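You operate a simulated robot arm through the tools that you are given. There is no shell and no other tool.

Carry out the task below with a simulated robot arm. There is one attempt and no reset: what you move stays moved.

Task
Fit the tape that the order board names, clamp the carton and tape it shut.
Fine: one pass of the tape head, then park it again.

Only the result counts: the job must be done as asked and must still hold three seconds after the hand-in. Knocking over, shifting, dropping, spilling or breaking anything else fails it.

Robot
A 7-joint arm with a three-finger gripper, fixed in place. Base frame: the origin is at the foot of the arm, x ahead of it, y to its left, z up; the work surface is at about z = 780. Lengths are in mm, angles in degrees, forces in N, time in s.
Its first joint turns from -166.0 to 166.0 degrees. Payload 2.69 kg.
The TCP is the grasp point between the finger pads, 30 mm short of the fingertips. In the tool frame z runs along the fingers and y along their closing line. The gripper opens to 128 mm. The gripper's body begins 117 mm behind the TCP.
Orientation is that of the tool frame in the base frame, as a unit quaternion [x, y, z, w]. With the fingers straight down and closing along the base's y, the tool's x points along the base's -x, its y along +y and its z along -z.

Tools
- The arm moves only by the tool step_arm. Its argument "series" is a list of rows, each an object (a shift or turn left out is 0, a gripper value left out holds the last) with "dp": the shift along the base's x, y, z in mm, a list of three; "turn": the turn, a rotation vector about the base's x, y, z in degrees, a list of three; "gripper": the finger opening in mm, from 0 to 128. In form: [{"dp": [tx, ty, tz], "turn": [wx, wy, wz], "gripper": gripper}, ...]. A call has 1 to 20 rows; each row is the pose to reach, as a shift and turn from the pose commanded when the call began. Rows are played at 5 a second. More than 50 mm and 8.6 degrees between two rows, or a gripper value outside its range, and nothing of the call is played. Where a pose cannot be reached the arm comes as near as it can. A force on the tool above 90 N (or 10 N above the force at the start of the call, whichever is more), or a blocked arm, ends the call early, and 0.2 s more pass. The fingers move at their own pace and stop on an object; they squeeze with about 27 N. The grip force told is the motor's: it shows also when the fingers shut on nothing. Time passes only in rows, and 0.2 s behind the last, so rows that repeat a pose let the fingers close. It gives the time, the measured TCP pose, the force on the tool (base axes), the opening and the grip force at its end, in the units of the frame above (readings bear some noise), with the torque about the TCP (base axes, N m) and any sound that the robot's microphone picked up.
- Cameras (640 x 400 px; columns grow to the right, rows downward): "scene" is fixed at [218, -501.5, 1499.8]; the picture's right is [0.89, -0.45, 0.00], its down [-0.23, -0.46, -0.86] and it looks along [0.38, 0.77, -0.51] (base axes); focal length 327 px, centre (320, 200). "wrist" rides on the gripper at [58, 54, -131] in the tool frame; the picture's right is [-0.68, 0.74, 0.00], its down [-0.62, -0.57, -0.55] and it looks along [-0.40, -0.37, 0.84] (tool axes); focal length 234 px, centre (320, 200). There is no depth. A picture from a camera that has moved, and an enlarged one, comes with that camera's place and axes in the base frame and with its lens.
- grab_frame(camera): a new picture of that camera. The clock stands still meanwhile.
- lift_body(by): slides the trunk up (or, below 0, down) by that many mm; the arm rides with it, the base frame stays. It gives what a move gives, with no picture.
- close_up(camera, box): a new picture of the part [left, top, right, bottom] of that camera's present view, enlarged. The clock stands still meanwhile.
- sign_off(): hands the job in; it is judged then, once.

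Nothing tells you positions but the pictures and the camera data. Unless the task says otherwise, let go and move clear before handing in.

The tools are called after ">>>" by a JSON object that holds its "method" and its "body". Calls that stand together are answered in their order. step_arm: Moves the arm, as the interface text tells. Its arguments: {"type":"object","properties":{"series":{"type":"array","items":{"type":"object","properties":{"dp":{"type":"array","items":{"type":"number"}},"turn":{"type":"array","items":{"type":"number"}},"gripper":{"type":"number"}}}}},"required":["series"]} The other tools are called the same way: lift_body (by) slides the trunk up or down; grab_frame (camera) takes a picture; close_up (camera, box) takes an enlarged picture of a part of a camera's view; sign_off () hands the job in.

At the start:

```text
t: 0.0
eef_pos: [762.9, 185.1, 1260.2]
ee_rot: [0.0, 1.0, 0.0, 0.0]
ft_force: [0.1, 0.2, -0.5]
wrist_torque: [-0.01, -0.04, 0.02]
opening: 127.9
grasp_force: 0.0
trunk travel left (down, up): [-175.0, 175.0]
```

scene: 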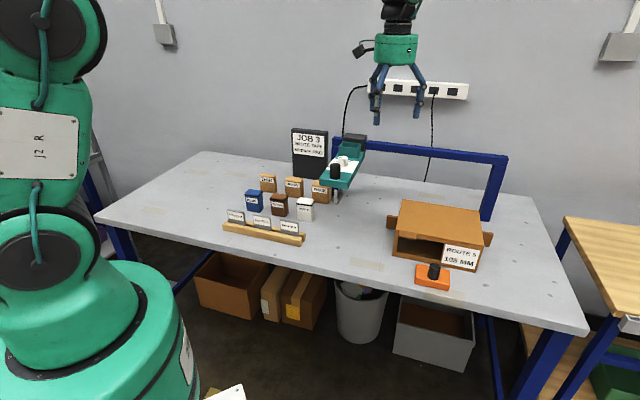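
wrist: 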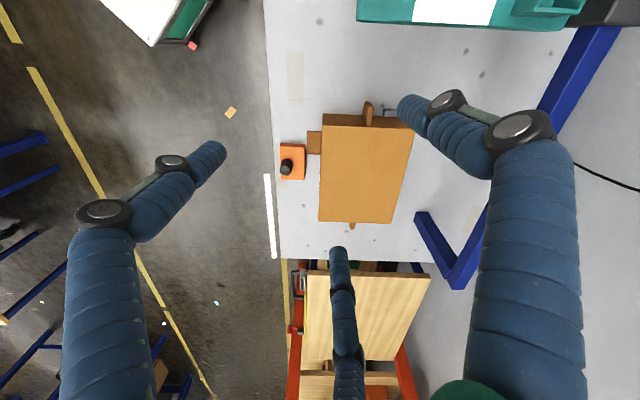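

I see an order board, several small blocks (tape cartridges), a label rack, a green tape head on a blue gantry, a carton and an orange knob device. I'll zoom in to read everything first.

>>> {"method": "close_up", "body": {"camera": "scene", "box": [280, 120, 380, 182]}}

>>> {"method": "close_up", "body": {"camera": "scene", "box": [215, 165, 345, 246]}}

>>> {"method": "close_up", "body": {"camera": "scene", "box": [370, 190, 510, 296]}}

>>> {"method": "close_up", "body": {"camera": "scene", "box": [310, 120, 400, 210]}}

```text
6.40 times, centred on (330, 151) of scene
camera zoom: at [218.0, -501.5, 1499.8], right [0.89, -0.45, 0.0], down [-0.23, -0.46, -0.86], along [0.38, 0.77, -0.51], focal length 2094 px, centre (256, 514)
```

zoom: 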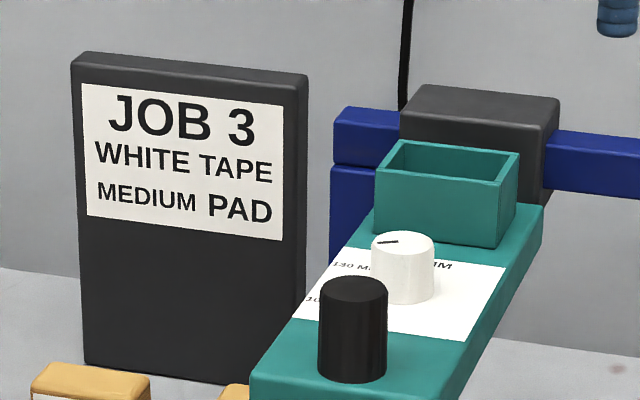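

```text
4.92 times, centred on (280, 206) of scene
camera zoom: at [218.0, -501.5, 1499.8], right [0.89, -0.45, 0.0], down [-0.23, -0.46, -0.86], along [0.38, 0.77, -0.51], focal length 1611 px, centre (517, 173)
```

zoom: 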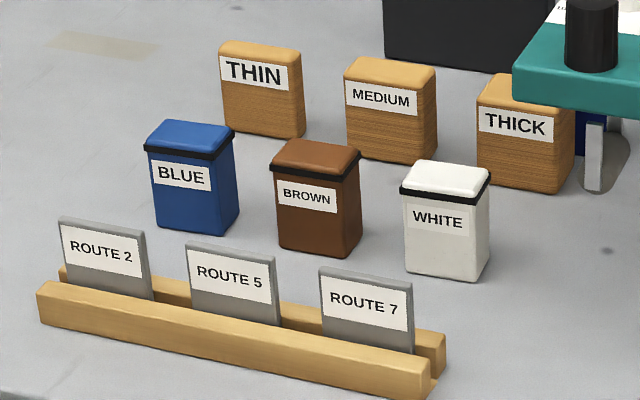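

```text
3.77 times, centred on (440, 243) of scene
camera zoom: at [218.0, -501.5, 1499.8], right [0.89, -0.45, 0.0], down [-0.23, -0.46, -0.86], along [0.38, 0.77, -0.51], focal length 1234 px, centre (-133, 38)
```

zoom: 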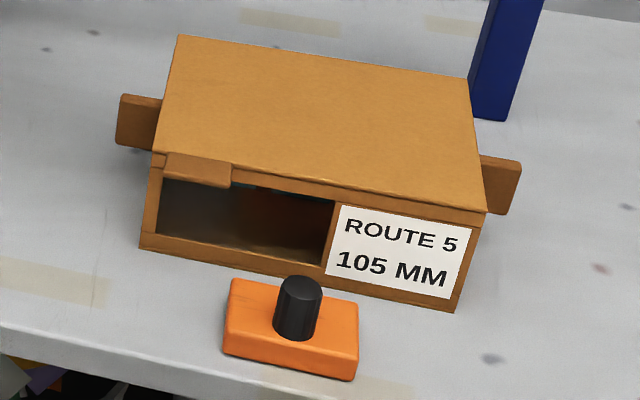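

```text
4.44 times, centred on (355, 165) of scene
camera zoom: at [218.0, -501.5, 1499.8], right [0.89, -0.45, 0.0], down [-0.23, -0.46, -0.86], along [0.38, 0.77, -0.51], focal length 1454 px, centre (164, 356)
```

zoom: 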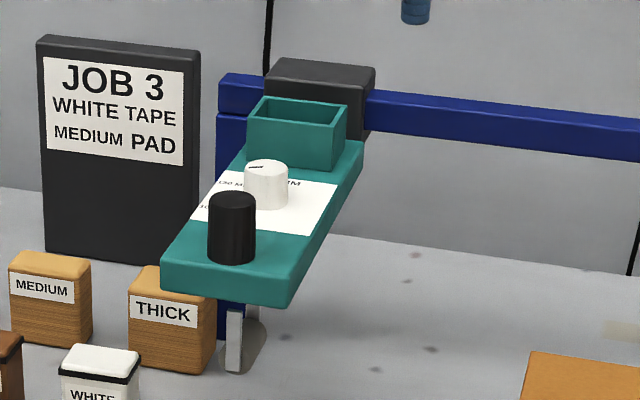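

The board asks for WHITE tape; the carton is marked 105 MM and the tape head has a height dial. I'll look closer with the wrist camera at the carton, the clamp and the dial before moving.

>>> {"method": "close_up", "body": {"camera": "wrist", "box": [260, 80, 440, 270]}}

>>> {"method": "close_up", "body": {"camera": "scene", "box": [335, 140, 375, 190]}}

>>> {"method": "close_up", "body": {"camera": "scene", "box": [400, 250, 470, 300]}}

>>> {"method": "close_up", "body": {"camera": "scene", "box": [310, 120, 530, 240]}}

```text
2.11 times, centred on (350, 175) of wrist
camera zoom: at [705.6, 239.2, 1393.5], right [0.68, 0.74, 0.0], down [0.62, -0.57, 0.55], along [0.4, -0.37, -0.84], focal length 493 px, centre (257, 253)
```

zoom: 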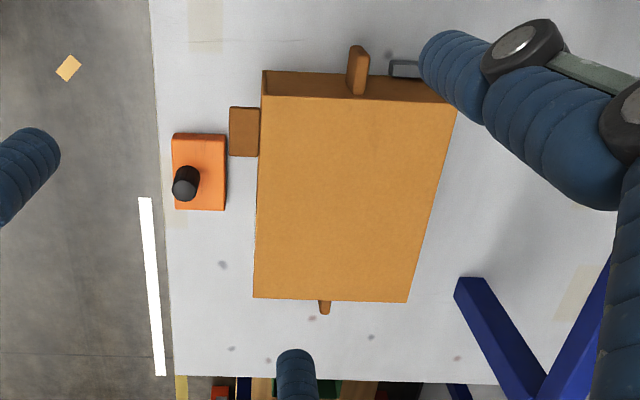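

```text
8.00 times, centred on (355, 165) of scene
camera zoom: at [218.0, -501.5, 1499.8], right [0.89, -0.45, 0.0], down [-0.23, -0.46, -0.86], along [0.38, 0.77, -0.51], focal length 2617 px, centre (40, 480)
```

zoom: 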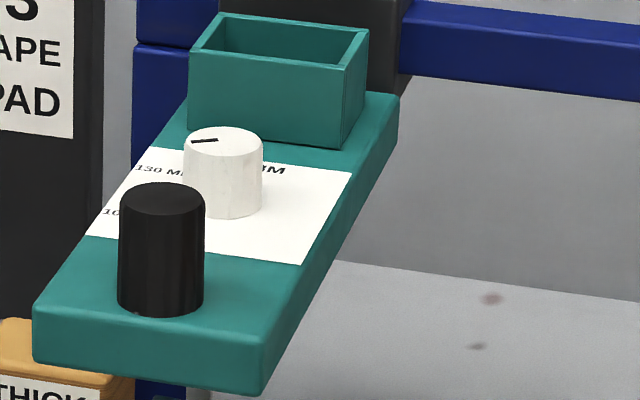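

```text
8.00 times, centred on (435, 275) of scene
camera zoom: at [218.0, -501.5, 1499.8], right [0.89, -0.45, 0.0], down [-0.23, -0.46, -0.86], along [0.38, 0.77, -0.51], focal length 2617 px, centre (-600, -400)
```

zoom: 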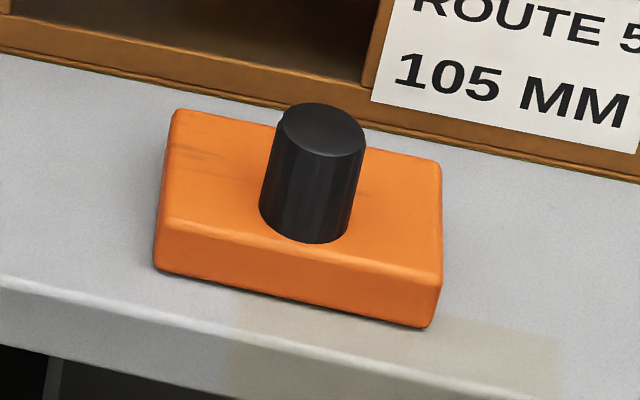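

```text
2.91 times, centred on (420, 180) of scene
camera zoom: at [218.0, -501.5, 1499.8], right [0.89, -0.45, 0.0], down [-0.23, -0.46, -0.86], along [0.38, 0.77, -0.51], focal length 952 px, centre (29, 258)
```

zoom: 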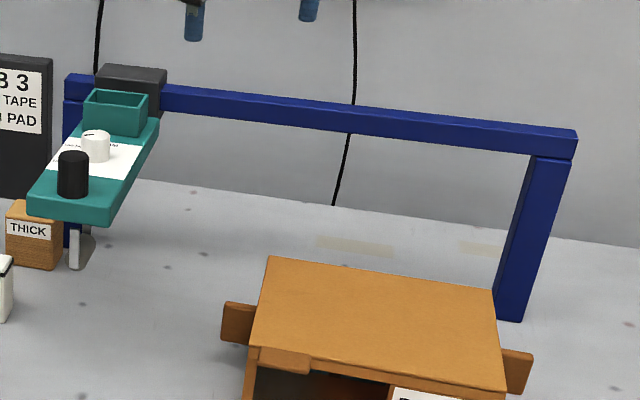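

White cartridge is near (645, 480), the carton near (975, 125) turned about 45° to the base, and the tape head hangs from the beam at the left. I'll move the wrist camera over the tape head to read the dial and see the geometry.

>>> {"method": "step_arm", "body": {"series": [{"dp": [-15, 37, 0]}, {"dp": [-30, 74, 0]}, {"dp": [-46, 111, 0]}, {"dp": [-61, 148, 0]}, {"dp": [-77, 185, 0]}, {"dp": [-92, 221, 0]}, {"dp": [-108, 258, 0]}, {"dp": [-123, 295, 0]}]}}

>>> {"method": "grab_frame", "body": {"camera": "wrist"}}

>>> {"method": "grab_frame", "body": {"camera": "scene"}}

```text
t: 1.8
eef_pos: [641.0, 481.4, 1258.1]
ee_rot: [0.0, 1.0, 0.0, 0.001]
ft_force: [-0.7, 0.8, -0.6]
wrist_torque: [-0.04, 0.01, -0.02]
opening: 127.8
grasp_force: 0.1
trunk travel left (down, up): [-175.0, 175.0]
```

```text
taken
camera wrist: at [582.5, 534.6, 1392.7], right [0.68, 0.74, 0.0], down [0.62, -0.57, 0.55], along [0.4, -0.37, -0.84], focal length 234 px, centre (320, 200)
```

wrist: 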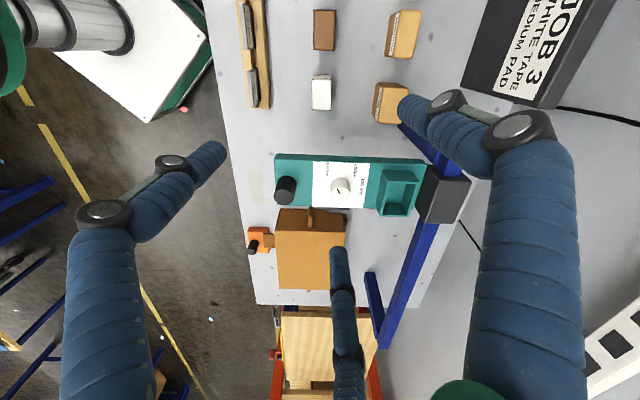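

```text
taken
```

scene: 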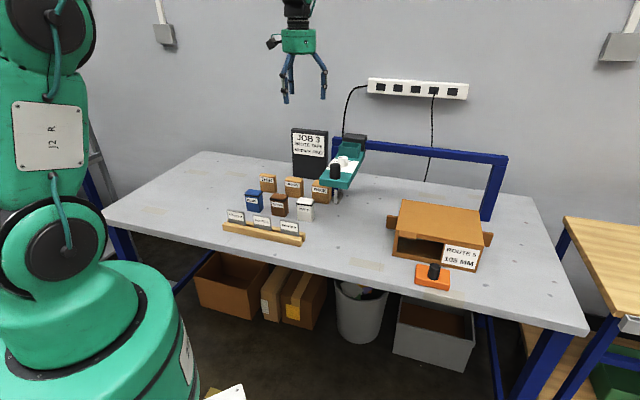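

The wrist view now shows the whole left of the bench: tape head, dial, well and cartridges. I'll zoom in on each.

>>> {"method": "close_up", "body": {"camera": "wrist", "box": [265, 145, 445, 225]}}

>>> {"method": "close_up", "body": {"camera": "wrist", "box": [310, 150, 380, 215]}}

>>> {"method": "close_up", "body": {"camera": "wrist", "box": [230, 0, 430, 130]}}

>>> {"method": "close_up", "body": {"camera": "wrist", "box": [235, 195, 375, 305]}}

```text
3.56 times, centred on (355, 185) of wrist
camera zoom: at [582.5, 534.6, 1392.7], right [0.68, 0.74, 0.0], down [0.62, -0.57, 0.55], along [0.4, -0.37, -0.84], focal length 833 px, centre (196, 253)
```

zoom: 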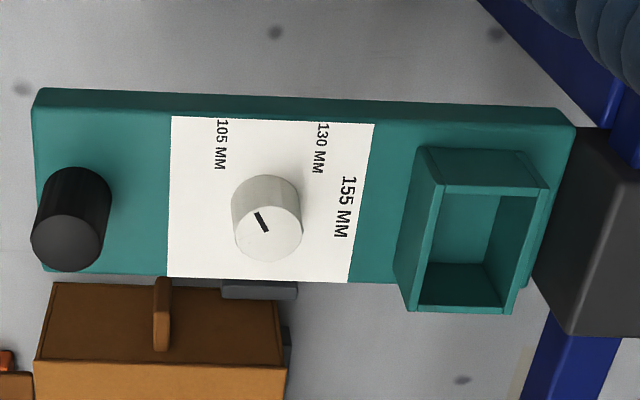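

```text
6.15 times, centred on (345, 182) of wrist
camera zoom: at [582.5, 534.6, 1392.7], right [0.68, 0.74, 0.0], down [0.62, -0.57, 0.55], along [0.4, -0.37, -0.84], focal length 1441 px, centre (166, 308)
```

zoom: 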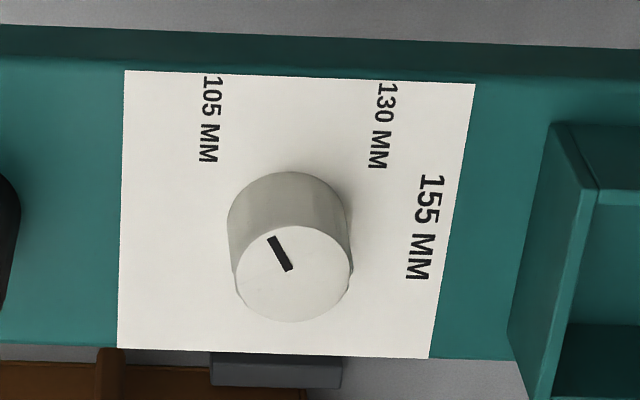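

```text
3.08 times, centred on (330, 65) of wrist
camera zoom: at [582.5, 534.6, 1392.7], right [0.68, 0.74, 0.0], down [0.62, -0.57, 0.55], along [0.4, -0.37, -0.84], focal length 720 px, centre (289, 615)
```

zoom: 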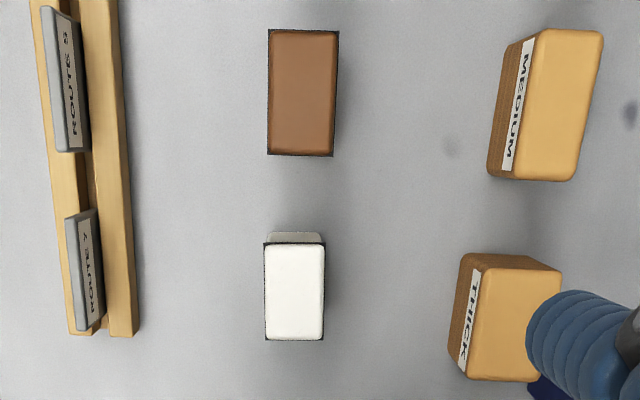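

```text
3.64 times, centred on (305, 250) of wrist
camera zoom: at [582.5, 534.6, 1392.7], right [0.68, 0.74, 0.0], down [0.62, -0.57, 0.55], along [0.4, -0.37, -0.84], focal length 852 px, centre (374, 18)
```

zoom: 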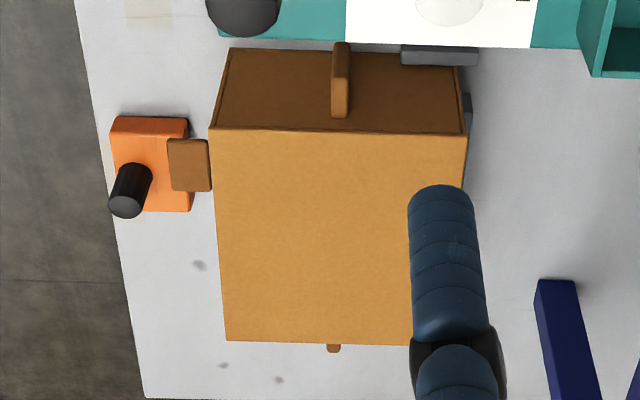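

The dial's pointer already faces 105 MM, which matches the carton's label. Everything is turned 45° to the base, so I'll yaw the gripper by 45° (closing along the bench's length) and come down over the white cartridge for a precise look.

>>> {"method": "step_arm", "body": {"series": [{"dp": [1, 0, -40], "turn": [0, 0, 7.5]}, {"dp": [2.5, 0, -80], "turn": [0, 0, 15]}, {"dp": [3.5, 0, -120], "turn": [0, 0, 22.5]}, {"dp": [5, 0, -160], "turn": [0, 0, 30]}, {"dp": [6, 0, -200], "turn": [0, 0, 37.5]}, {"dp": [7.6, 0, -240], "turn": [0, 0, 45]}, {"dp": [7.6, 0, -240], "turn": [0, 0, 45]}]}}

>>> {"method": "grab_frame", "body": {"camera": "wrist"}}

>>> {"method": "grab_frame", "body": {"camera": "scene"}}

```text
t: 3.4
eef_pos: [648.6, 481.1, 1019.7]
ee_rot: [-0.383, 0.924, 0.001, -0.001]
ft_force: [-0.2, -0.1, -0.4]
wrist_torque: [-0.07, 0.05, 0.0]
opening: 128.3
grasp_force: 0.0
trunk travel left (down, up): [-175.0, 175.0]
```

```text
taken
camera wrist: at [570.9, 477.2, 1153.3], right [-0.04, 1.0, 0.0], down [0.84, 0.04, 0.55], along [0.55, 0.02, -0.84], focal length 234 px, centre (320, 200)
```

wrist: 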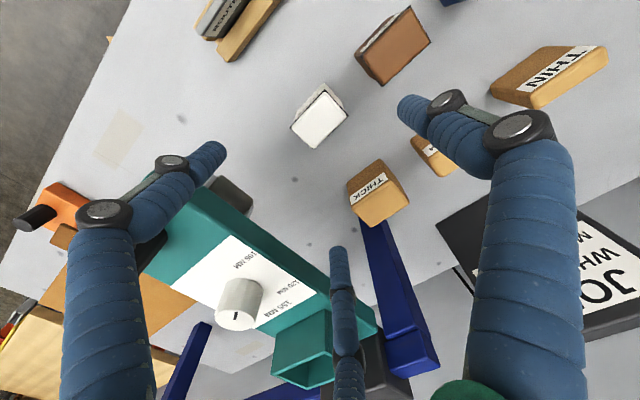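

```text
taken
```

scene: 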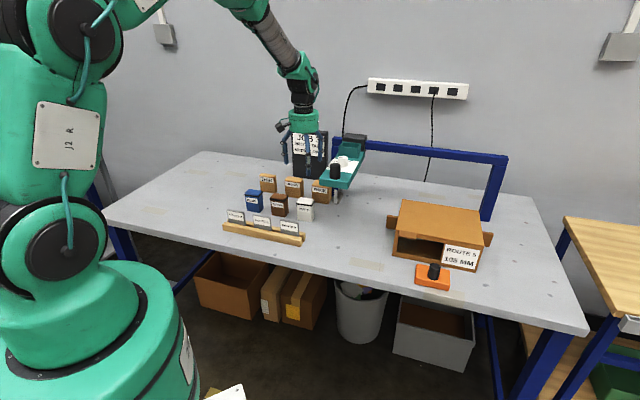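

The gripper is now aligned with the bench and above the white cartridge. I'll zoom in for exact position and check how the fingers move when closing partway.

>>> {"method": "close_up", "body": {"camera": "wrist", "box": [280, 70, 360, 160]}}

>>> {"method": "close_up", "body": {"camera": "wrist", "box": [190, 220, 340, 390]}}

>>> {"method": "close_up", "body": {"camera": "scene", "box": [240, 90, 380, 230]}}

>>> {"method": "step_arm", "body": {"series": [{"gripper": 60}, {"gripper": 60}, {"gripper": 60}]}}

>>> {"method": "grab_frame", "body": {"camera": "wrist"}}

```text
4.44 times, centred on (320, 115) of wrist
camera zoom: at [570.9, 477.2, 1153.3], right [-0.04, 1.0, 0.0], down [0.84, 0.04, 0.55], along [0.55, 0.02, -0.84], focal length 1041 px, centre (320, 578)
```

zoom: 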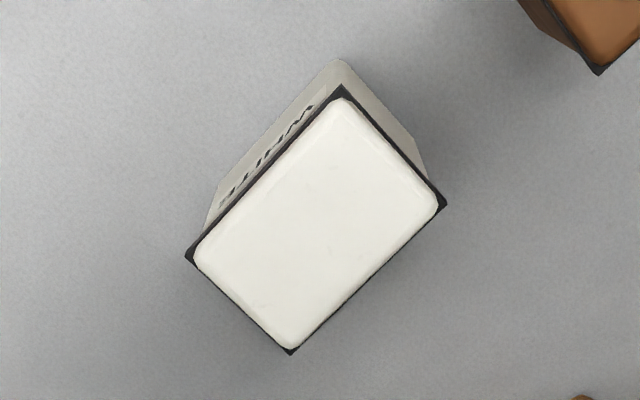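

```text
2.35 times, centred on (265, 305) of wrist
camera zoom: at [570.9, 477.2, 1153.3], right [-0.04, 1.0, 0.0], down [0.84, 0.04, 0.55], along [0.55, 0.02, -0.84], focal length 551 px, centre (449, -47)
```

zoom: 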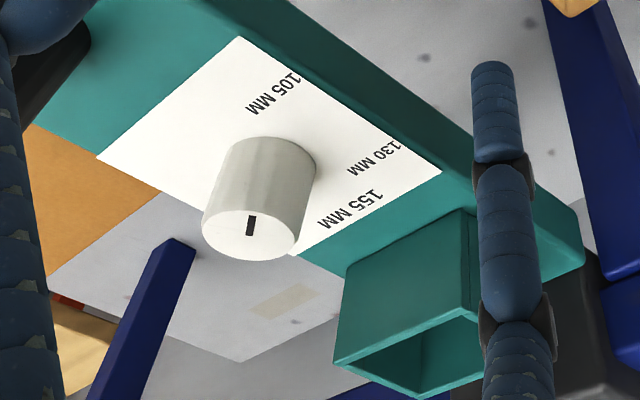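

```text
2.86 times, centred on (310, 160) of scene
camera zoom: at [218.0, -501.5, 1499.8], right [0.89, -0.45, 0.0], down [-0.23, -0.46, -0.86], along [0.38, 0.77, -0.51], focal length 935 px, centre (349, 314)
```

zoom: 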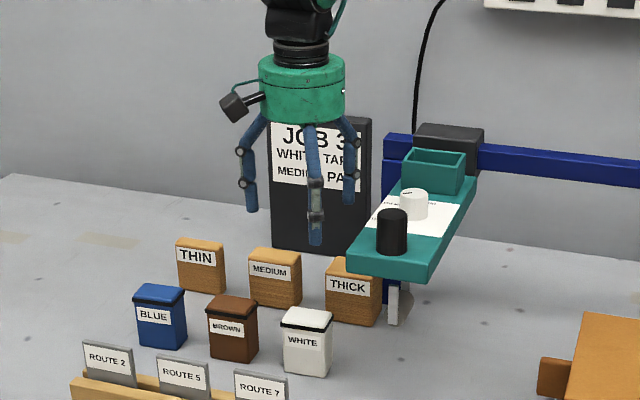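

```text
t: 4.2
eef_pos: [650.8, 480.4, 1021.0]
ee_rot: [-0.383, 0.924, -0.001, 0.0]
ft_force: [0.5, 0.3, 0.3]
wrist_torque: [0.02, -0.03, 0.01]
opening: 59.7
grasp_force: 0.1
trunk travel left (down, up): [-175.0, 175.0]
```

```text
taken
camera wrist: at [570.4, 477.1, 1154.0], right [-0.04, 1.0, 0.0], down [0.84, 0.04, 0.55], along [0.55, 0.02, -0.84], focal length 234 px, centre (320, 200)
```

wrist: 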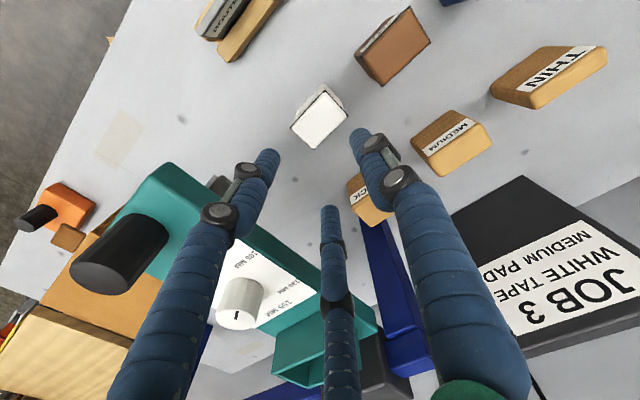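

The pointer does face 105 MM. The white cartridge is almost exactly below the TCP, its top at about z = 853, so I'll open to 110, go down so the tips overlap its top by about 26 mm, and look before closing.

>>> {"method": "step_arm", "body": {"series": [{"dp": [0, 0, 0], "gripper": 110}, {"dp": [-0.6, -0.6, -40]}, {"dp": [-1.2, -1.2, -80]}, {"dp": [-1.2, -1.2, -120]}, {"dp": [-1.2, -1.2, -145]}, {"dp": [-1.2, -1.2, -163]}, {"dp": [-1.2, -1.2, -163]}]}}

>>> {"method": "grab_frame", "body": {"camera": "wrist"}}

>>> {"method": "close_up", "body": {"camera": "scene", "box": [240, 120, 380, 240]}}

```text
t: 5.8
eef_pos: [648.2, 480.1, 856.2]
ee_rot: [-0.383, 0.924, 0.0, 0.0]
ft_force: [0.0, 0.6, -0.7]
wrist_torque: [-0.06, 0.0, 0.02]
opening: 109.8
grasp_force: 0.1
trunk travel left (down, up): [-175.0, 175.0]
```

```text
taken
camera wrist: at [569.0, 476.7, 989.7], right [-0.04, 1.0, 0.0], down [0.84, 0.04, 0.55], along [0.55, 0.02, -0.84], focal length 234 px, centre (320, 200)
```

wrist: 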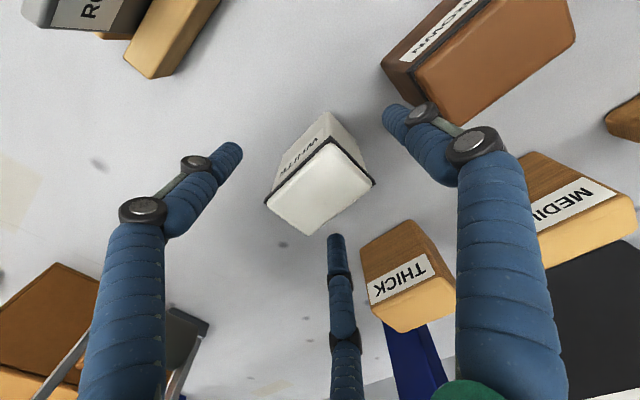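

```text
3.33 times, centred on (310, 180) of scene
camera zoom: at [218.0, -501.5, 1499.8], right [0.89, -0.45, 0.0], down [-0.23, -0.46, -0.86], along [0.38, 0.77, -0.51], focal length 1090 px, centre (353, 267)
```

zoom: 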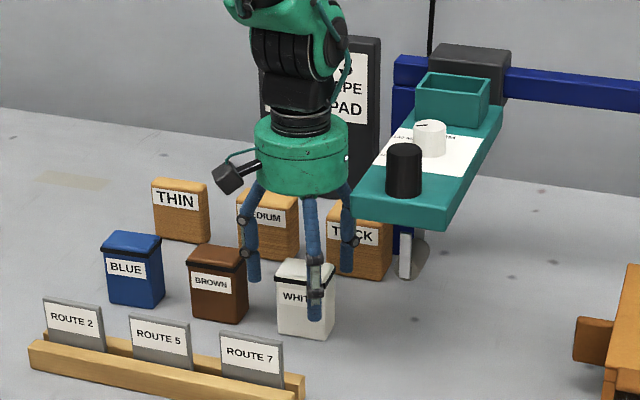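

The cartridge sits centred between the fingers. I'll close on it.

>>> {"method": "step_arm", "body": {"series": [{"gripper": 40}, {"gripper": 40}, {"gripper": 40}, {"gripper": 40}]}}

>>> {"method": "grab_frame", "body": {"camera": "wrist"}}

>>> {"method": "close_up", "body": {"camera": "scene", "box": [240, 120, 380, 240]}}

```text
t: 6.8
eef_pos: [648.6, 479.2, 856.9]
ee_rot: [-0.383, 0.924, 0.0, 0.0]
ft_force: [0.8, 0.7, -1.0]
wrist_torque: [-0.03, 0.0, 0.0]
opening: 47.2
grasp_force: 27.0
trunk travel left (down, up): [-175.0, 175.0]
```

```text
taken
camera wrist: at [568.8, 476.5, 989.9], right [-0.04, 1.0, 0.0], down [0.84, 0.04, 0.55], along [0.55, 0.02, -0.84], focal length 234 px, centre (320, 200)
```

wrist: 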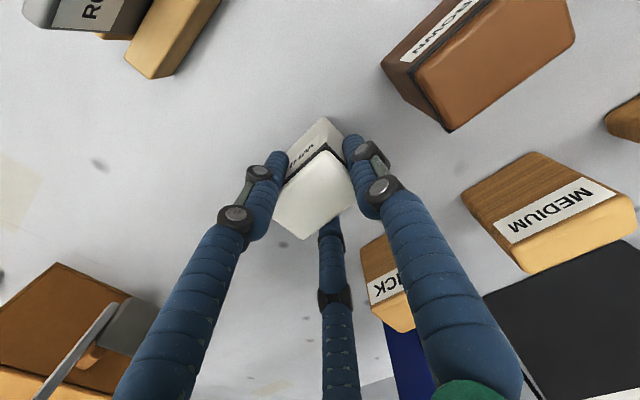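

```text
3.33 times, centred on (310, 180) of scene
camera zoom: at [218.0, -501.5, 1499.8], right [0.89, -0.45, 0.0], down [-0.23, -0.46, -0.86], along [0.38, 0.77, -0.51], focal length 1090 px, centre (353, 267)
```

zoom: 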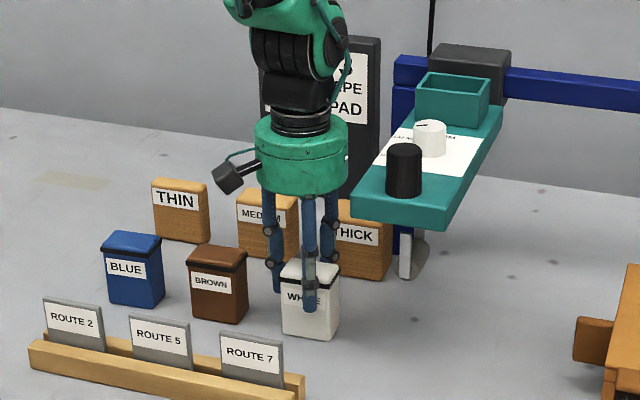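

The fingers stopped at 47 mm with full grip, narrower than the 61 mm I expected along this axis, so I'll check whether the cartridge turned.

>>> {"method": "close_up", "body": {"camera": "wrist", "box": [250, 100, 390, 260]}}

>>> {"method": "close_up", "body": {"camera": "scene", "box": [285, 185, 325, 230]}}

```text
2.50 times, centred on (320, 180) of wrist
camera zoom: at [568.8, 476.5, 989.9], right [-0.04, 1.0, 0.0], down [0.84, 0.04, 0.55], along [0.55, 0.02, -0.84], focal length 585 px, centre (320, 250)
```

zoom: 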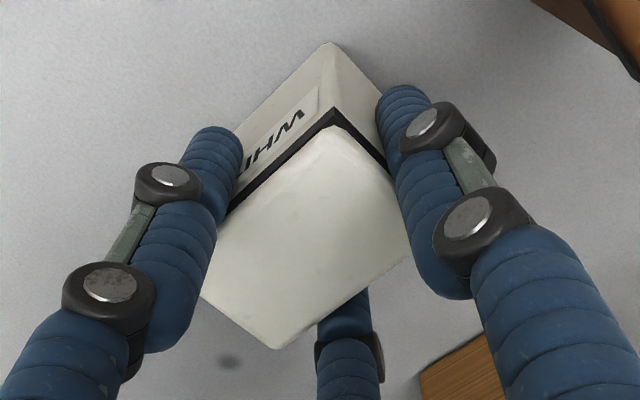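

```text
8.89 times, centred on (305, 208) of scene
camera zoom: at [218.0, -501.5, 1499.8], right [0.89, -0.45, 0.0], down [-0.23, -0.46, -0.86], along [0.38, 0.77, -0.51], focal length 2908 px, centre (453, 133)
```

zoom: 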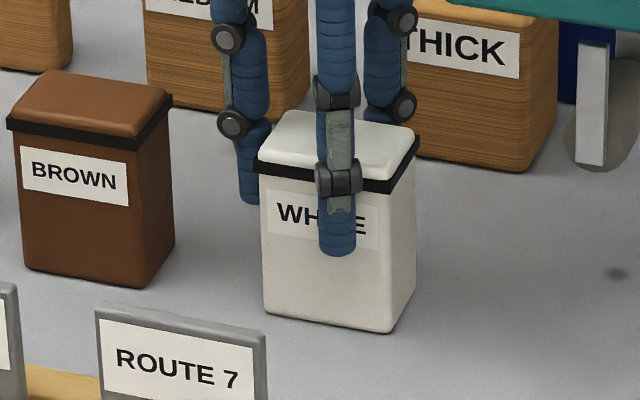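

The cartridge didn't turn, but all three visible fingers touch it (left, front and back faces), so the hand really closes radially and the hold is at 47 mm. I'll test the hold with a small lift.

>>> {"method": "step_arm", "body": {"series": [{"dp": [0, 0, 8]}, {"dp": [0, 0, 25]}, {"dp": [0, 0, 50]}, {"dp": [0, 0, 50]}]}}

>>> {"method": "close_up", "body": {"camera": "wrist", "box": [250, 100, 390, 260]}}

>>> {"method": "close_up", "body": {"camera": "scene", "box": [260, 160, 340, 230]}}

```text
t: 7.8
eef_pos: [648.1, 479.3, 905.3]
ee_rot: [-0.383, 0.924, -0.001, 0.0]
ft_force: [-0.1, -0.1, -0.7]
wrist_torque: [0.02, -0.01, 0.02]
opening: 47.2
grasp_force: 26.9
trunk travel left (down, up): [-175.0, 175.0]
```

```text
2.50 times, centred on (320, 180) of wrist
camera zoom: at [568.6, 476.2, 1039.8], right [-0.04, 1.0, 0.0], down [0.84, 0.04, 0.55], along [0.55, 0.02, -0.84], focal length 585 px, centre (320, 250)
```

zoom: 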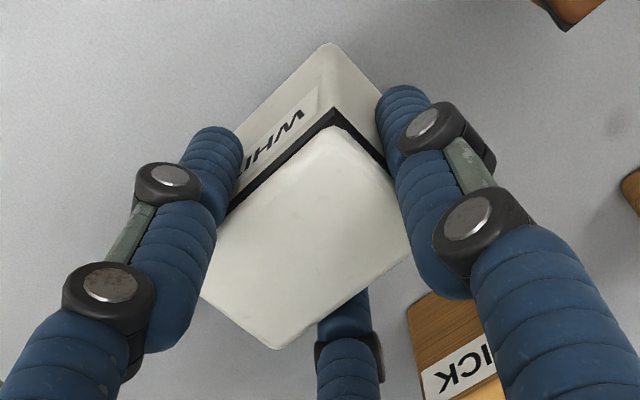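

```text
5.71 times, centred on (300, 195) of scene
camera zoom: at [218.0, -501.5, 1499.8], right [0.89, -0.45, 0.0], down [-0.23, -0.46, -0.86], along [0.38, 0.77, -0.51], focal length 1869 px, centre (434, 229)
```

zoom: 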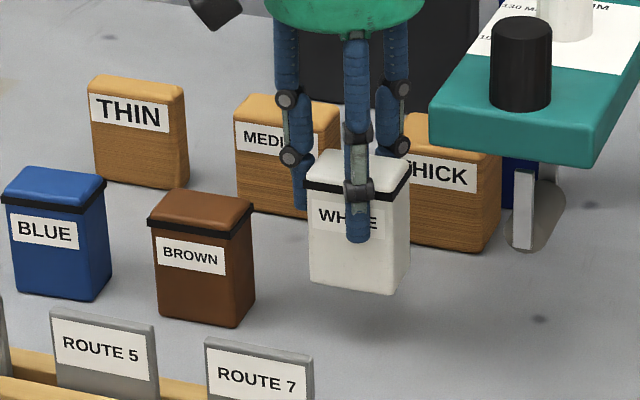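

The cartridge is held firmly and level. I'll raise it clear and move to a spot where the wrist camera can see the well beside the fingers to fix its position accurately.

>>> {"method": "step_arm", "body": {"series": [{"dp": [0, 0, 45]}, {"dp": [0, 0, 90]}, {"dp": [0, 0, 135]}, {"dp": [0, 0, 180]}, {"dp": [0, 0, 225]}, {"dp": [0, 0, 270]}, {"dp": [25, -38, 270]}, {"dp": [50, -76, 270]}, {"dp": [76, -114, 270]}, {"dp": [101, -152, 270]}, {"dp": [127, -190, 270]}, {"dp": [152, -229, 270]}, {"dp": [152, -229, 270]}]}}

>>> {"method": "grab_frame", "body": {"camera": "wrist"}}

>>> {"method": "grab_frame", "body": {"camera": "scene"}}

```text
t: 10.6
eef_pos: [800.0, 249.3, 1180.0]
ee_rot: [-0.383, 0.924, -0.001, 0.0]
ft_force: [0.7, -0.7, -1.8]
wrist_torque: [0.04, 0.04, 0.01]
opening: 46.9
grasp_force: 26.9
trunk travel left (down, up): [-175.0, 175.0]
```

```text
taken
camera wrist: at [721.3, 246.4, 1312.0], right [-0.04, 1.0, 0.0], down [0.84, 0.03, 0.55], along [0.55, 0.02, -0.84], focal length 234 px, centre (320, 200)
```

wrist: 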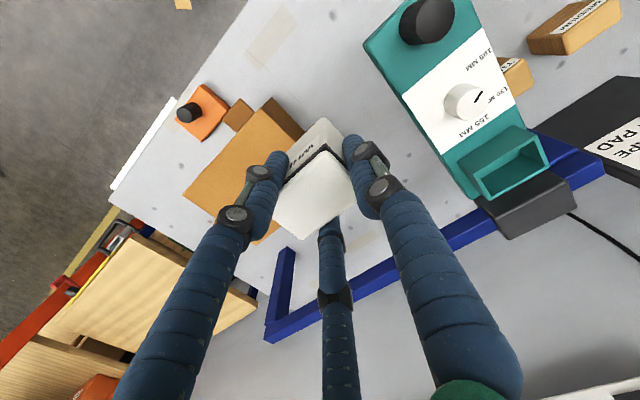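

```text
taken
```

scene: 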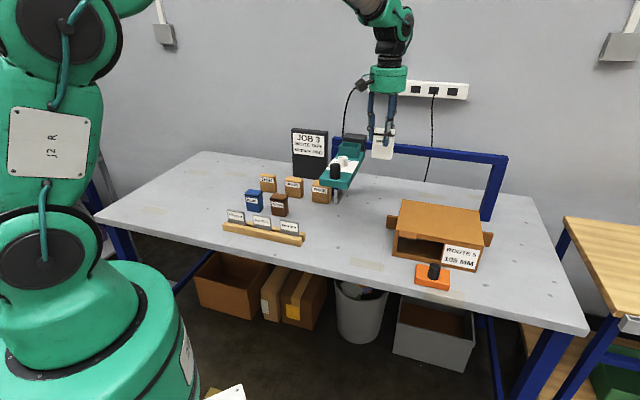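

>>> {"method": "close_up", "body": {"camera": "wrist", "box": [440, 110, 580, 250]}}

>>> {"method": "close_up", "body": {"camera": "wrist", "box": [360, 0, 520, 140]}}

>>> {"method": "close_up", "body": {"camera": "scene", "box": [310, 120, 410, 210]}}

>>> {"method": "close_up", "body": {"camera": "wrist", "box": [250, 100, 390, 260]}}

```text
2.86 times, centred on (510, 180) of wrist
camera zoom: at [721.3, 246.4, 1312.0], right [-0.04, 1.0, 0.0], down [0.84, 0.03, 0.55], along [0.55, 0.02, -0.84], focal length 669 px, centre (-223, 257)
```

zoom: 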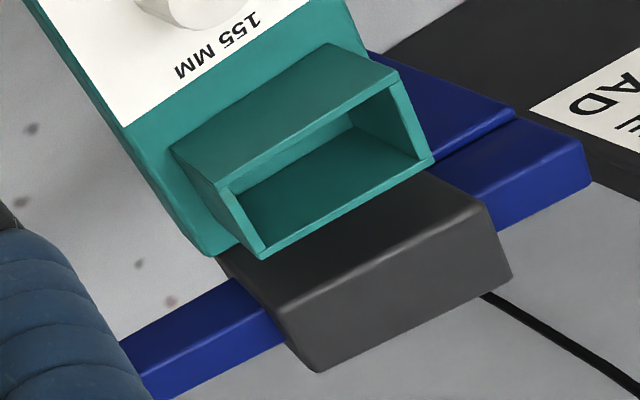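

```text
2.86 times, centred on (440, 70) of wrist
camera zoom: at [721.3, 246.4, 1312.0], right [-0.04, 1.0, 0.0], down [0.84, 0.03, 0.55], along [0.55, 0.02, -0.84], focal length 669 px, centre (-23, 571)
```

zoom: 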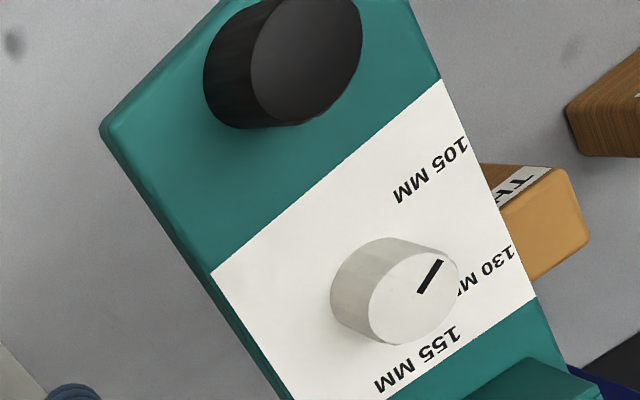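

```text
4.44 times, centred on (360, 165) of scene
camera zoom: at [218.0, -501.5, 1499.8], right [0.89, -0.45, 0.0], down [-0.23, -0.46, -0.86], along [0.38, 0.77, -0.51], focal length 1454 px, centre (142, 356)
```

zoom: 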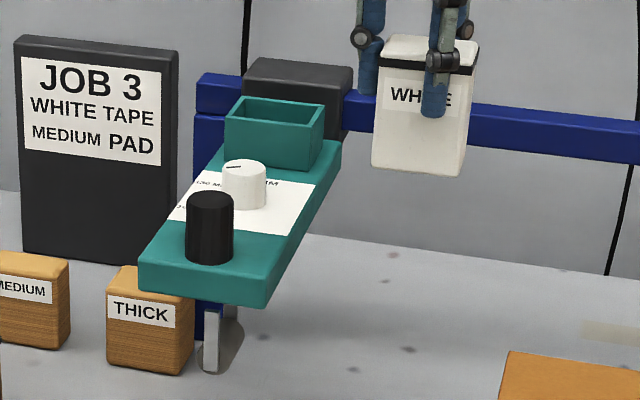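

```text
2.50 times, centred on (320, 180) of wrist
camera zoom: at [721.3, 246.4, 1312.0], right [-0.04, 1.0, 0.0], down [0.84, 0.03, 0.55], along [0.55, 0.02, -0.84], focal length 585 px, centre (320, 250)
```

zoom: 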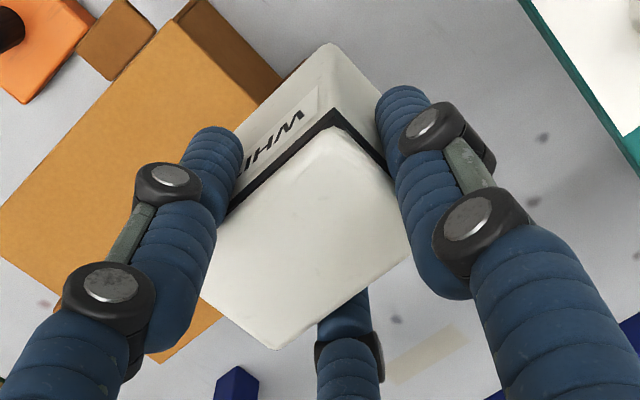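

>>> {"method": "close_up", "body": {"camera": "wrist", "box": [485, 130, 555, 205]}}

>>> {"method": "close_up", "body": {"camera": "wrist", "box": [280, 105, 360, 185]}}

>>> {"method": "close_up", "body": {"camera": "scene", "box": [335, 120, 425, 175]}}

```text
5.33 times, centred on (520, 168) of wrist
camera zoom: at [721.3, 246.4, 1312.0], right [-0.04, 1.0, 0.0], down [0.84, 0.03, 0.55], along [0.55, 0.02, -0.84], focal length 1249 px, centre (-747, 373)
```

zoom: 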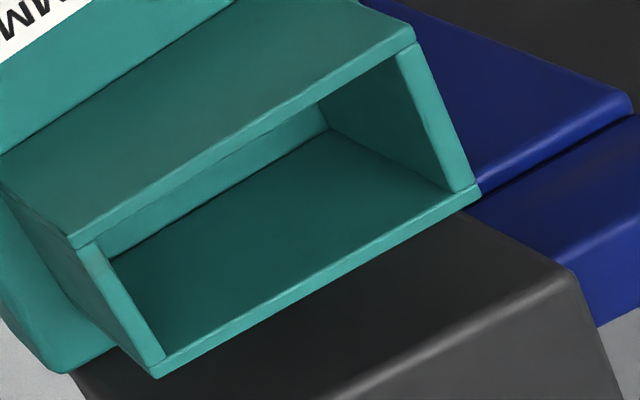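

```text
5.00 times, centred on (320, 145) of wrist
camera zoom: at [721.3, 246.4, 1312.0], right [-0.04, 1.0, 0.0], down [0.84, 0.03, 0.55], along [0.55, 0.02, -0.84], focal length 1171 px, centre (320, 475)
```

zoom: 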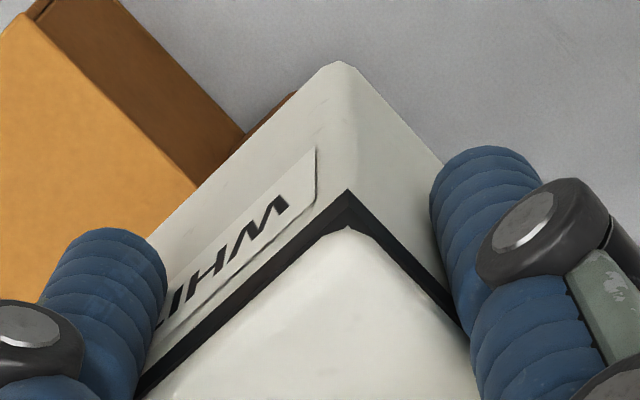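

```text
7.11 times, centred on (380, 148) of scene
camera zoom: at [218.0, -501.5, 1499.8], right [0.89, -0.45, 0.0], down [-0.23, -0.46, -0.86], along [0.38, 0.77, -0.51], focal length 2326 px, centre (-107, 573)
```

zoom: 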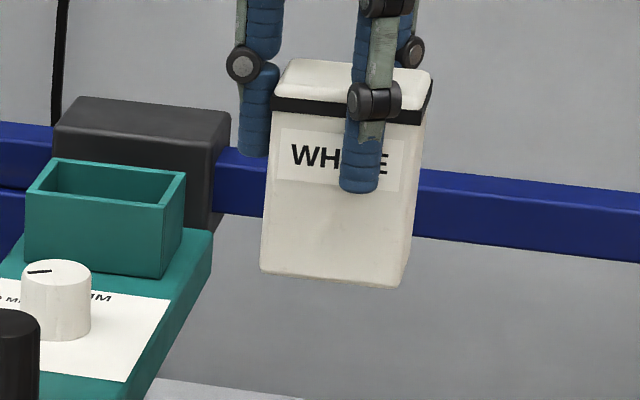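

The well's rim is at about z = 1056, centred near (836, 483), and the cartridge sits about 8 mm off the TCP along the bench. I'll carry it over the well at a safe height and check alignment.

>>> {"method": "step_arm", "body": {"series": [{"dp": [5, 40, 0]}, {"dp": [10, 80, 0]}, {"dp": [15, 120, 0]}, {"dp": [20, 160, 0]}, {"dp": [25, 200, 0]}, {"dp": [29.5, 238.8, 0]}, {"dp": [29.5, 238.8, 0]}, {"dp": [29.5, 238.8, 0]}]}}

>>> {"method": "grab_frame", "body": {"camera": "wrist"}}

>>> {"method": "close_up", "body": {"camera": "scene", "box": [310, 90, 410, 190]}}

```text
t: 12.4
eef_pos: [829.2, 488.0, 1178.6]
ee_rot: [-0.383, 0.924, 0.0, 0.0]
ft_force: [-0.4, -0.3, -0.2]
wrist_torque: [0.02, 0.01, -0.01]
opening: 47.0
grasp_force: 26.9
trunk travel left (down, up): [-175.0, 175.0]
```

```text
taken
camera wrist: at [749.8, 484.7, 1310.9], right [-0.04, 1.0, 0.0], down [0.84, 0.03, 0.55], along [0.55, 0.02, -0.84], focal length 234 px, centre (320, 200)
```

wrist: 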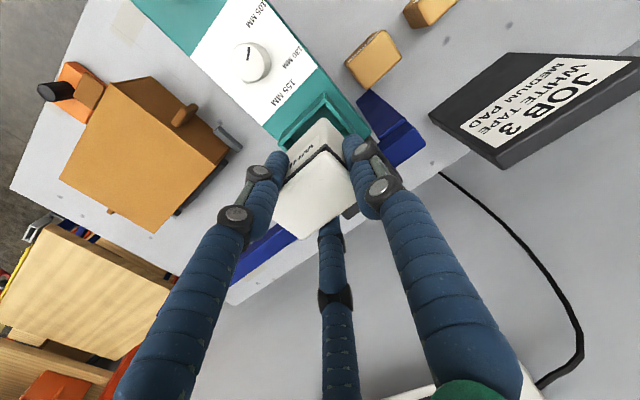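

```text
4.00 times, centred on (360, 140) of scene
camera zoom: at [218.0, -501.5, 1499.8], right [0.89, -0.45, 0.0], down [-0.23, -0.46, -0.86], along [0.38, 0.77, -0.51], focal length 1309 px, centre (160, 440)
```

zoom: 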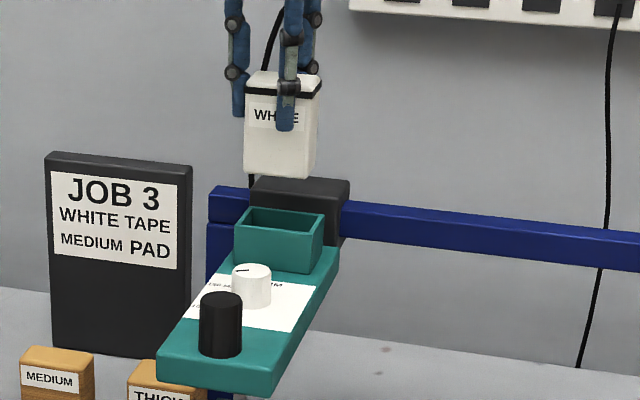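

The pose is reachable and the cartridge is over the well. I'll lower it to just above the rim and compare edges.

>>> {"method": "step_arm", "body": {"series": [{"dp": [0, 0, -15]}, {"dp": [0, 0, -33]}, {"dp": [0, 0, -33]}, {"dp": [0, 0, -33]}]}}

>>> {"method": "close_up", "body": {"camera": "wrist", "box": [260, 80, 390, 200]}}

>>> {"method": "close_up", "body": {"camera": "scene", "box": [335, 110, 400, 170]}}

```text
t: 13.4
eef_pos: [829.4, 487.3, 1145.3]
ee_rot: [-0.382, 0.924, 0.001, 0.0]
ft_force: [-0.7, 0.5, -0.7]
wrist_torque: [0.01, 0.01, 0.03]
opening: 46.8
grasp_force: 26.7
trunk travel left (down, up): [-175.0, 175.0]
```

```text
3.33 times, centred on (325, 140) of wrist
camera zoom: at [750.0, 485.3, 1277.2], right [-0.04, 1.0, 0.0], down [0.84, 0.04, 0.55], along [0.55, 0.02, -0.84], focal length 781 px, centre (303, 400)
```

zoom: 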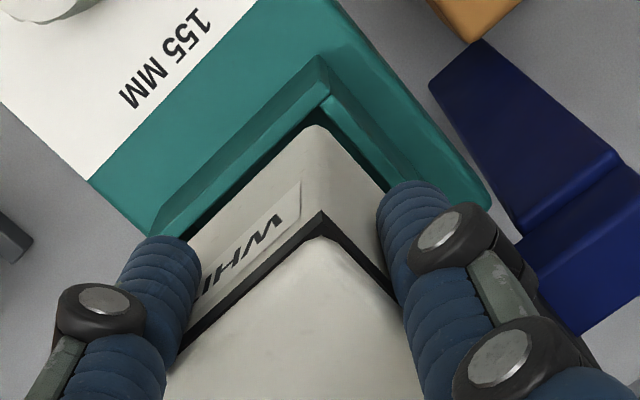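

```text
6.67 times, centred on (368, 140) of scene
camera zoom: at [218.0, -501.5, 1499.8], right [0.89, -0.45, 0.0], down [-0.23, -0.46, -0.86], along [0.38, 0.77, -0.51], focal length 2181 px, centre (3, 600)
```

zoom: 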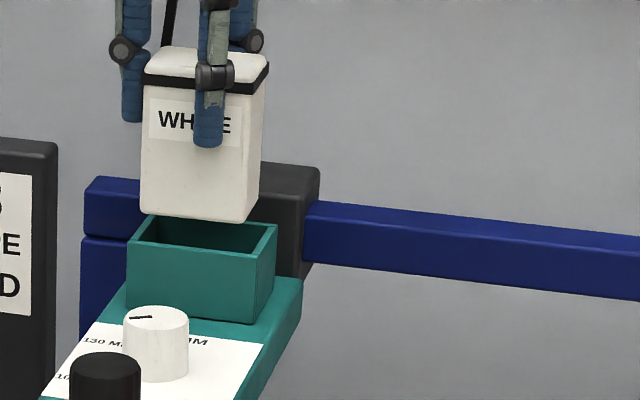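

>>> {"method": "close_up", "body": {"camera": "wrist", "box": [295, 90, 355, 140]}}

>>> {"method": "close_up", "body": {"camera": "scene", "box": [348, 130, 384, 162]}}

```text
8.00 times, centred on (325, 115) of wrist
camera zoom: at [750.0, 485.3, 1277.2], right [-0.04, 1.0, 0.0], down [0.84, 0.04, 0.55], along [0.55, 0.02, -0.84], focal length 1873 px, centre (280, 880)
```

zoom: 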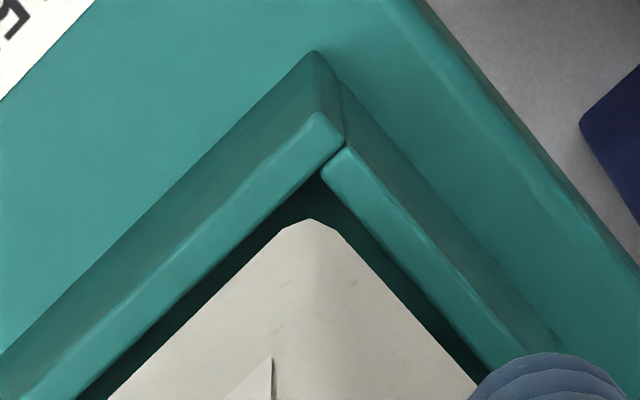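

```text
12.50 times, centred on (366, 146) of scene
camera zoom: at [218.0, -501.5, 1499.8], right [0.89, -0.45, 0.0], down [-0.23, -0.46, -0.86], along [0.38, 0.77, -0.51], focal length 4089 px, centre (-255, 875)
```

zoom: 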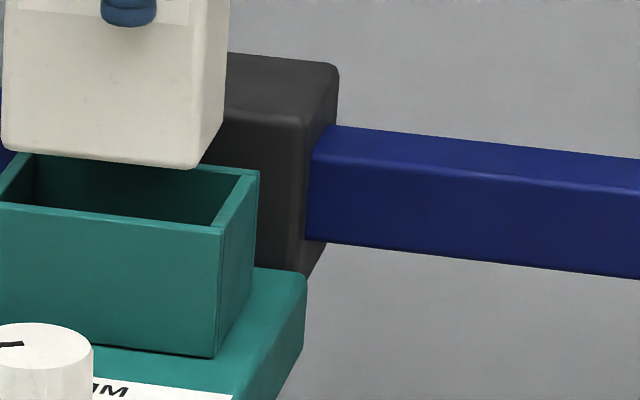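

From the wrist view the cartridge's front-left corner is within about 2 mm of the well's inner corner, slightly too far forward. I'll lower a few millimetres more so that height errors matter less, then re-measure.

>>> {"method": "step_arm", "body": {"series": [{"dp": [0, 0, -4]}, {"dp": [0, 0, -7]}, {"dp": [0, 0, -7]}, {"dp": [0, 0, -7]}]}}

>>> {"method": "close_up", "body": {"camera": "wrist", "box": [295, 90, 355, 140]}}

>>> {"method": "close_up", "body": {"camera": "scene", "box": [344, 136, 376, 156]}}

>>> {"method": "close_up", "body": {"camera": "wrist", "box": [260, 100, 310, 150]}}

```text
t: 14.4
eef_pos: [829.2, 488.0, 1138.2]
ee_rot: [-0.383, 0.924, 0.001, 0.0]
ft_force: [0.1, -0.7, -0.7]
wrist_torque: [0.05, -0.01, 0.0]
opening: 46.9
grasp_force: 27.0
trunk travel left (down, up): [-175.0, 175.0]
```

```text
8.00 times, centred on (325, 115) of wrist
camera zoom: at [749.8, 485.4, 1270.4], right [-0.04, 1.0, 0.0], down [0.84, 0.04, 0.55], along [0.55, 0.02, -0.84], focal length 1873 px, centre (280, 880)
```

zoom: 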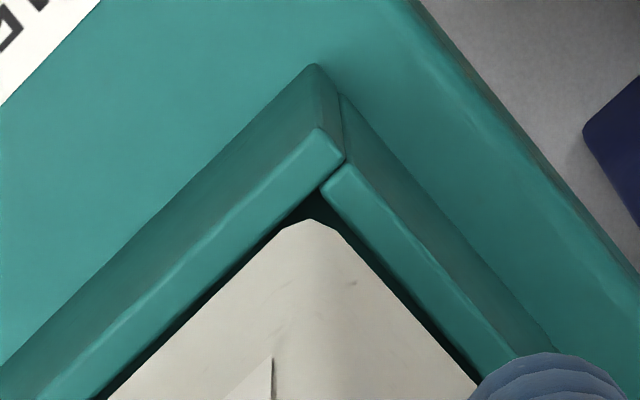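

```text
16.00 times, centred on (360, 146) of scene
camera zoom: at [218.0, -501.5, 1499.8], right [0.89, -0.45, 0.0], down [-0.23, -0.46, -0.86], along [0.38, 0.77, -0.51], focal length 5234 px, centre (-320, 1064)
```

zoom: 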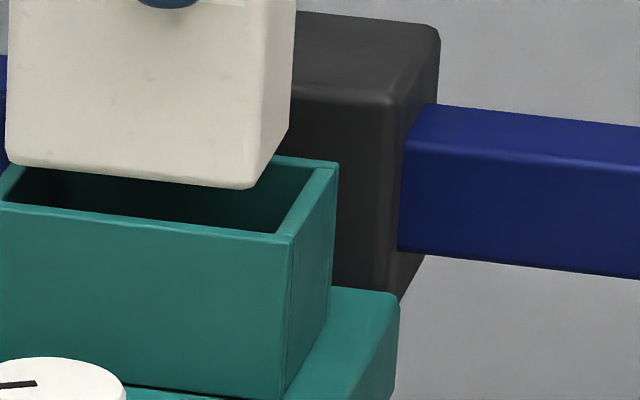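

```text
8.00 times, centred on (285, 125) of wrist
camera zoom: at [749.8, 485.4, 1270.4], right [-0.04, 1.0, 0.0], down [0.84, 0.04, 0.55], along [0.55, 0.02, -0.84], focal length 1873 px, centre (600, 800)
```

zoom: 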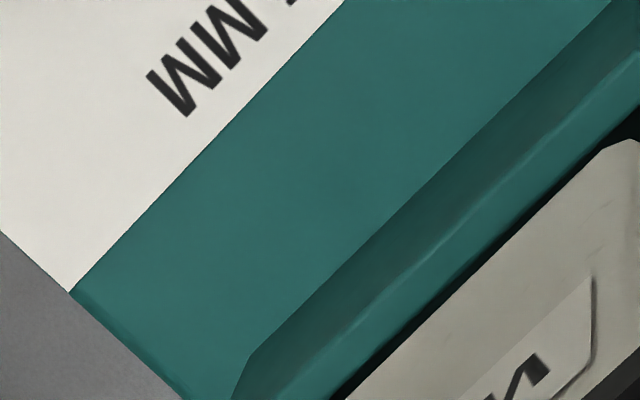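

The cartridge needs to go slightly back and to the right (about +2 mm in x). I'll make that shift, lower 5 mm more and re-measure.

>>> {"method": "step_arm", "body": {"series": [{"dp": [2.1, 0, 0]}, {"dp": [2.1, 0, -3]}, {"dp": [2.1, 0, -5]}, {"dp": [2.1, 0, -5]}, {"dp": [2.1, 0, -5]}]}}

>>> {"method": "close_up", "body": {"camera": "wrist", "box": [295, 90, 355, 140]}}

>>> {"method": "close_up", "body": {"camera": "scene", "box": [338, 134, 374, 158]}}

>>> {"method": "close_up", "body": {"camera": "scene", "box": [350, 140, 366, 152]}}

```text
t: 15.6
eef_pos: [831.7, 488.6, 1131.6]
ee_rot: [-0.382, 0.924, 0.0, 0.0]
ft_force: [0.7, -0.3, -1.0]
wrist_torque: [0.02, 0.0, 0.02]
opening: 46.8
grasp_force: 26.8
trunk travel left (down, up): [-175.0, 175.0]
```

```text
8.00 times, centred on (325, 115) of wrist
camera zoom: at [752.0, 485.5, 1265.2], right [-0.04, 1.0, 0.0], down [0.84, 0.04, 0.55], along [0.55, 0.02, -0.84], focal length 1873 px, centre (280, 880)
```

zoom: 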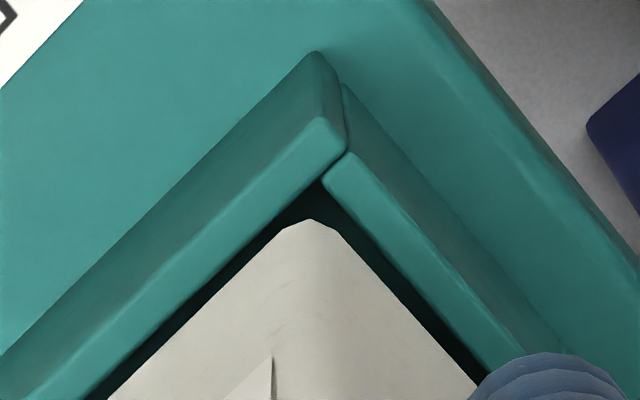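

```text
16.00 times, centred on (356, 146) of scene
camera zoom: at [218.0, -501.5, 1499.8], right [0.89, -0.45, 0.0], down [-0.23, -0.46, -0.86], along [0.38, 0.77, -0.51], focal length 5234 px, centre (-256, 1064)
```

zoom: 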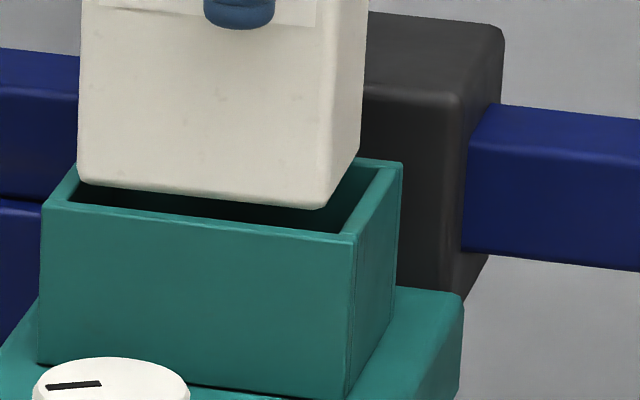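

```text
16.00 times, centred on (358, 146) of scene
camera zoom: at [218.0, -501.5, 1499.8], right [0.89, -0.45, 0.0], down [-0.23, -0.46, -0.86], along [0.38, 0.77, -0.51], focal length 5234 px, centre (-288, 1064)
```

zoom: 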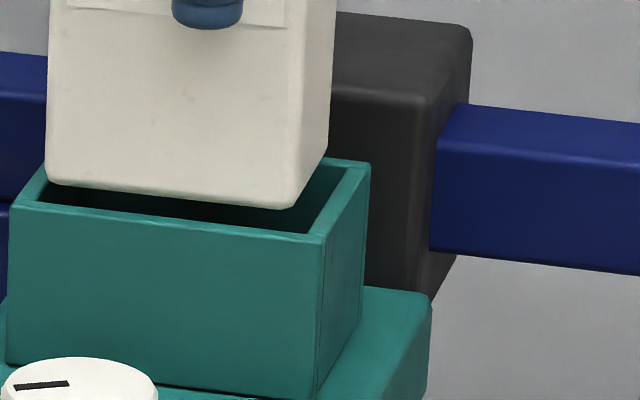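

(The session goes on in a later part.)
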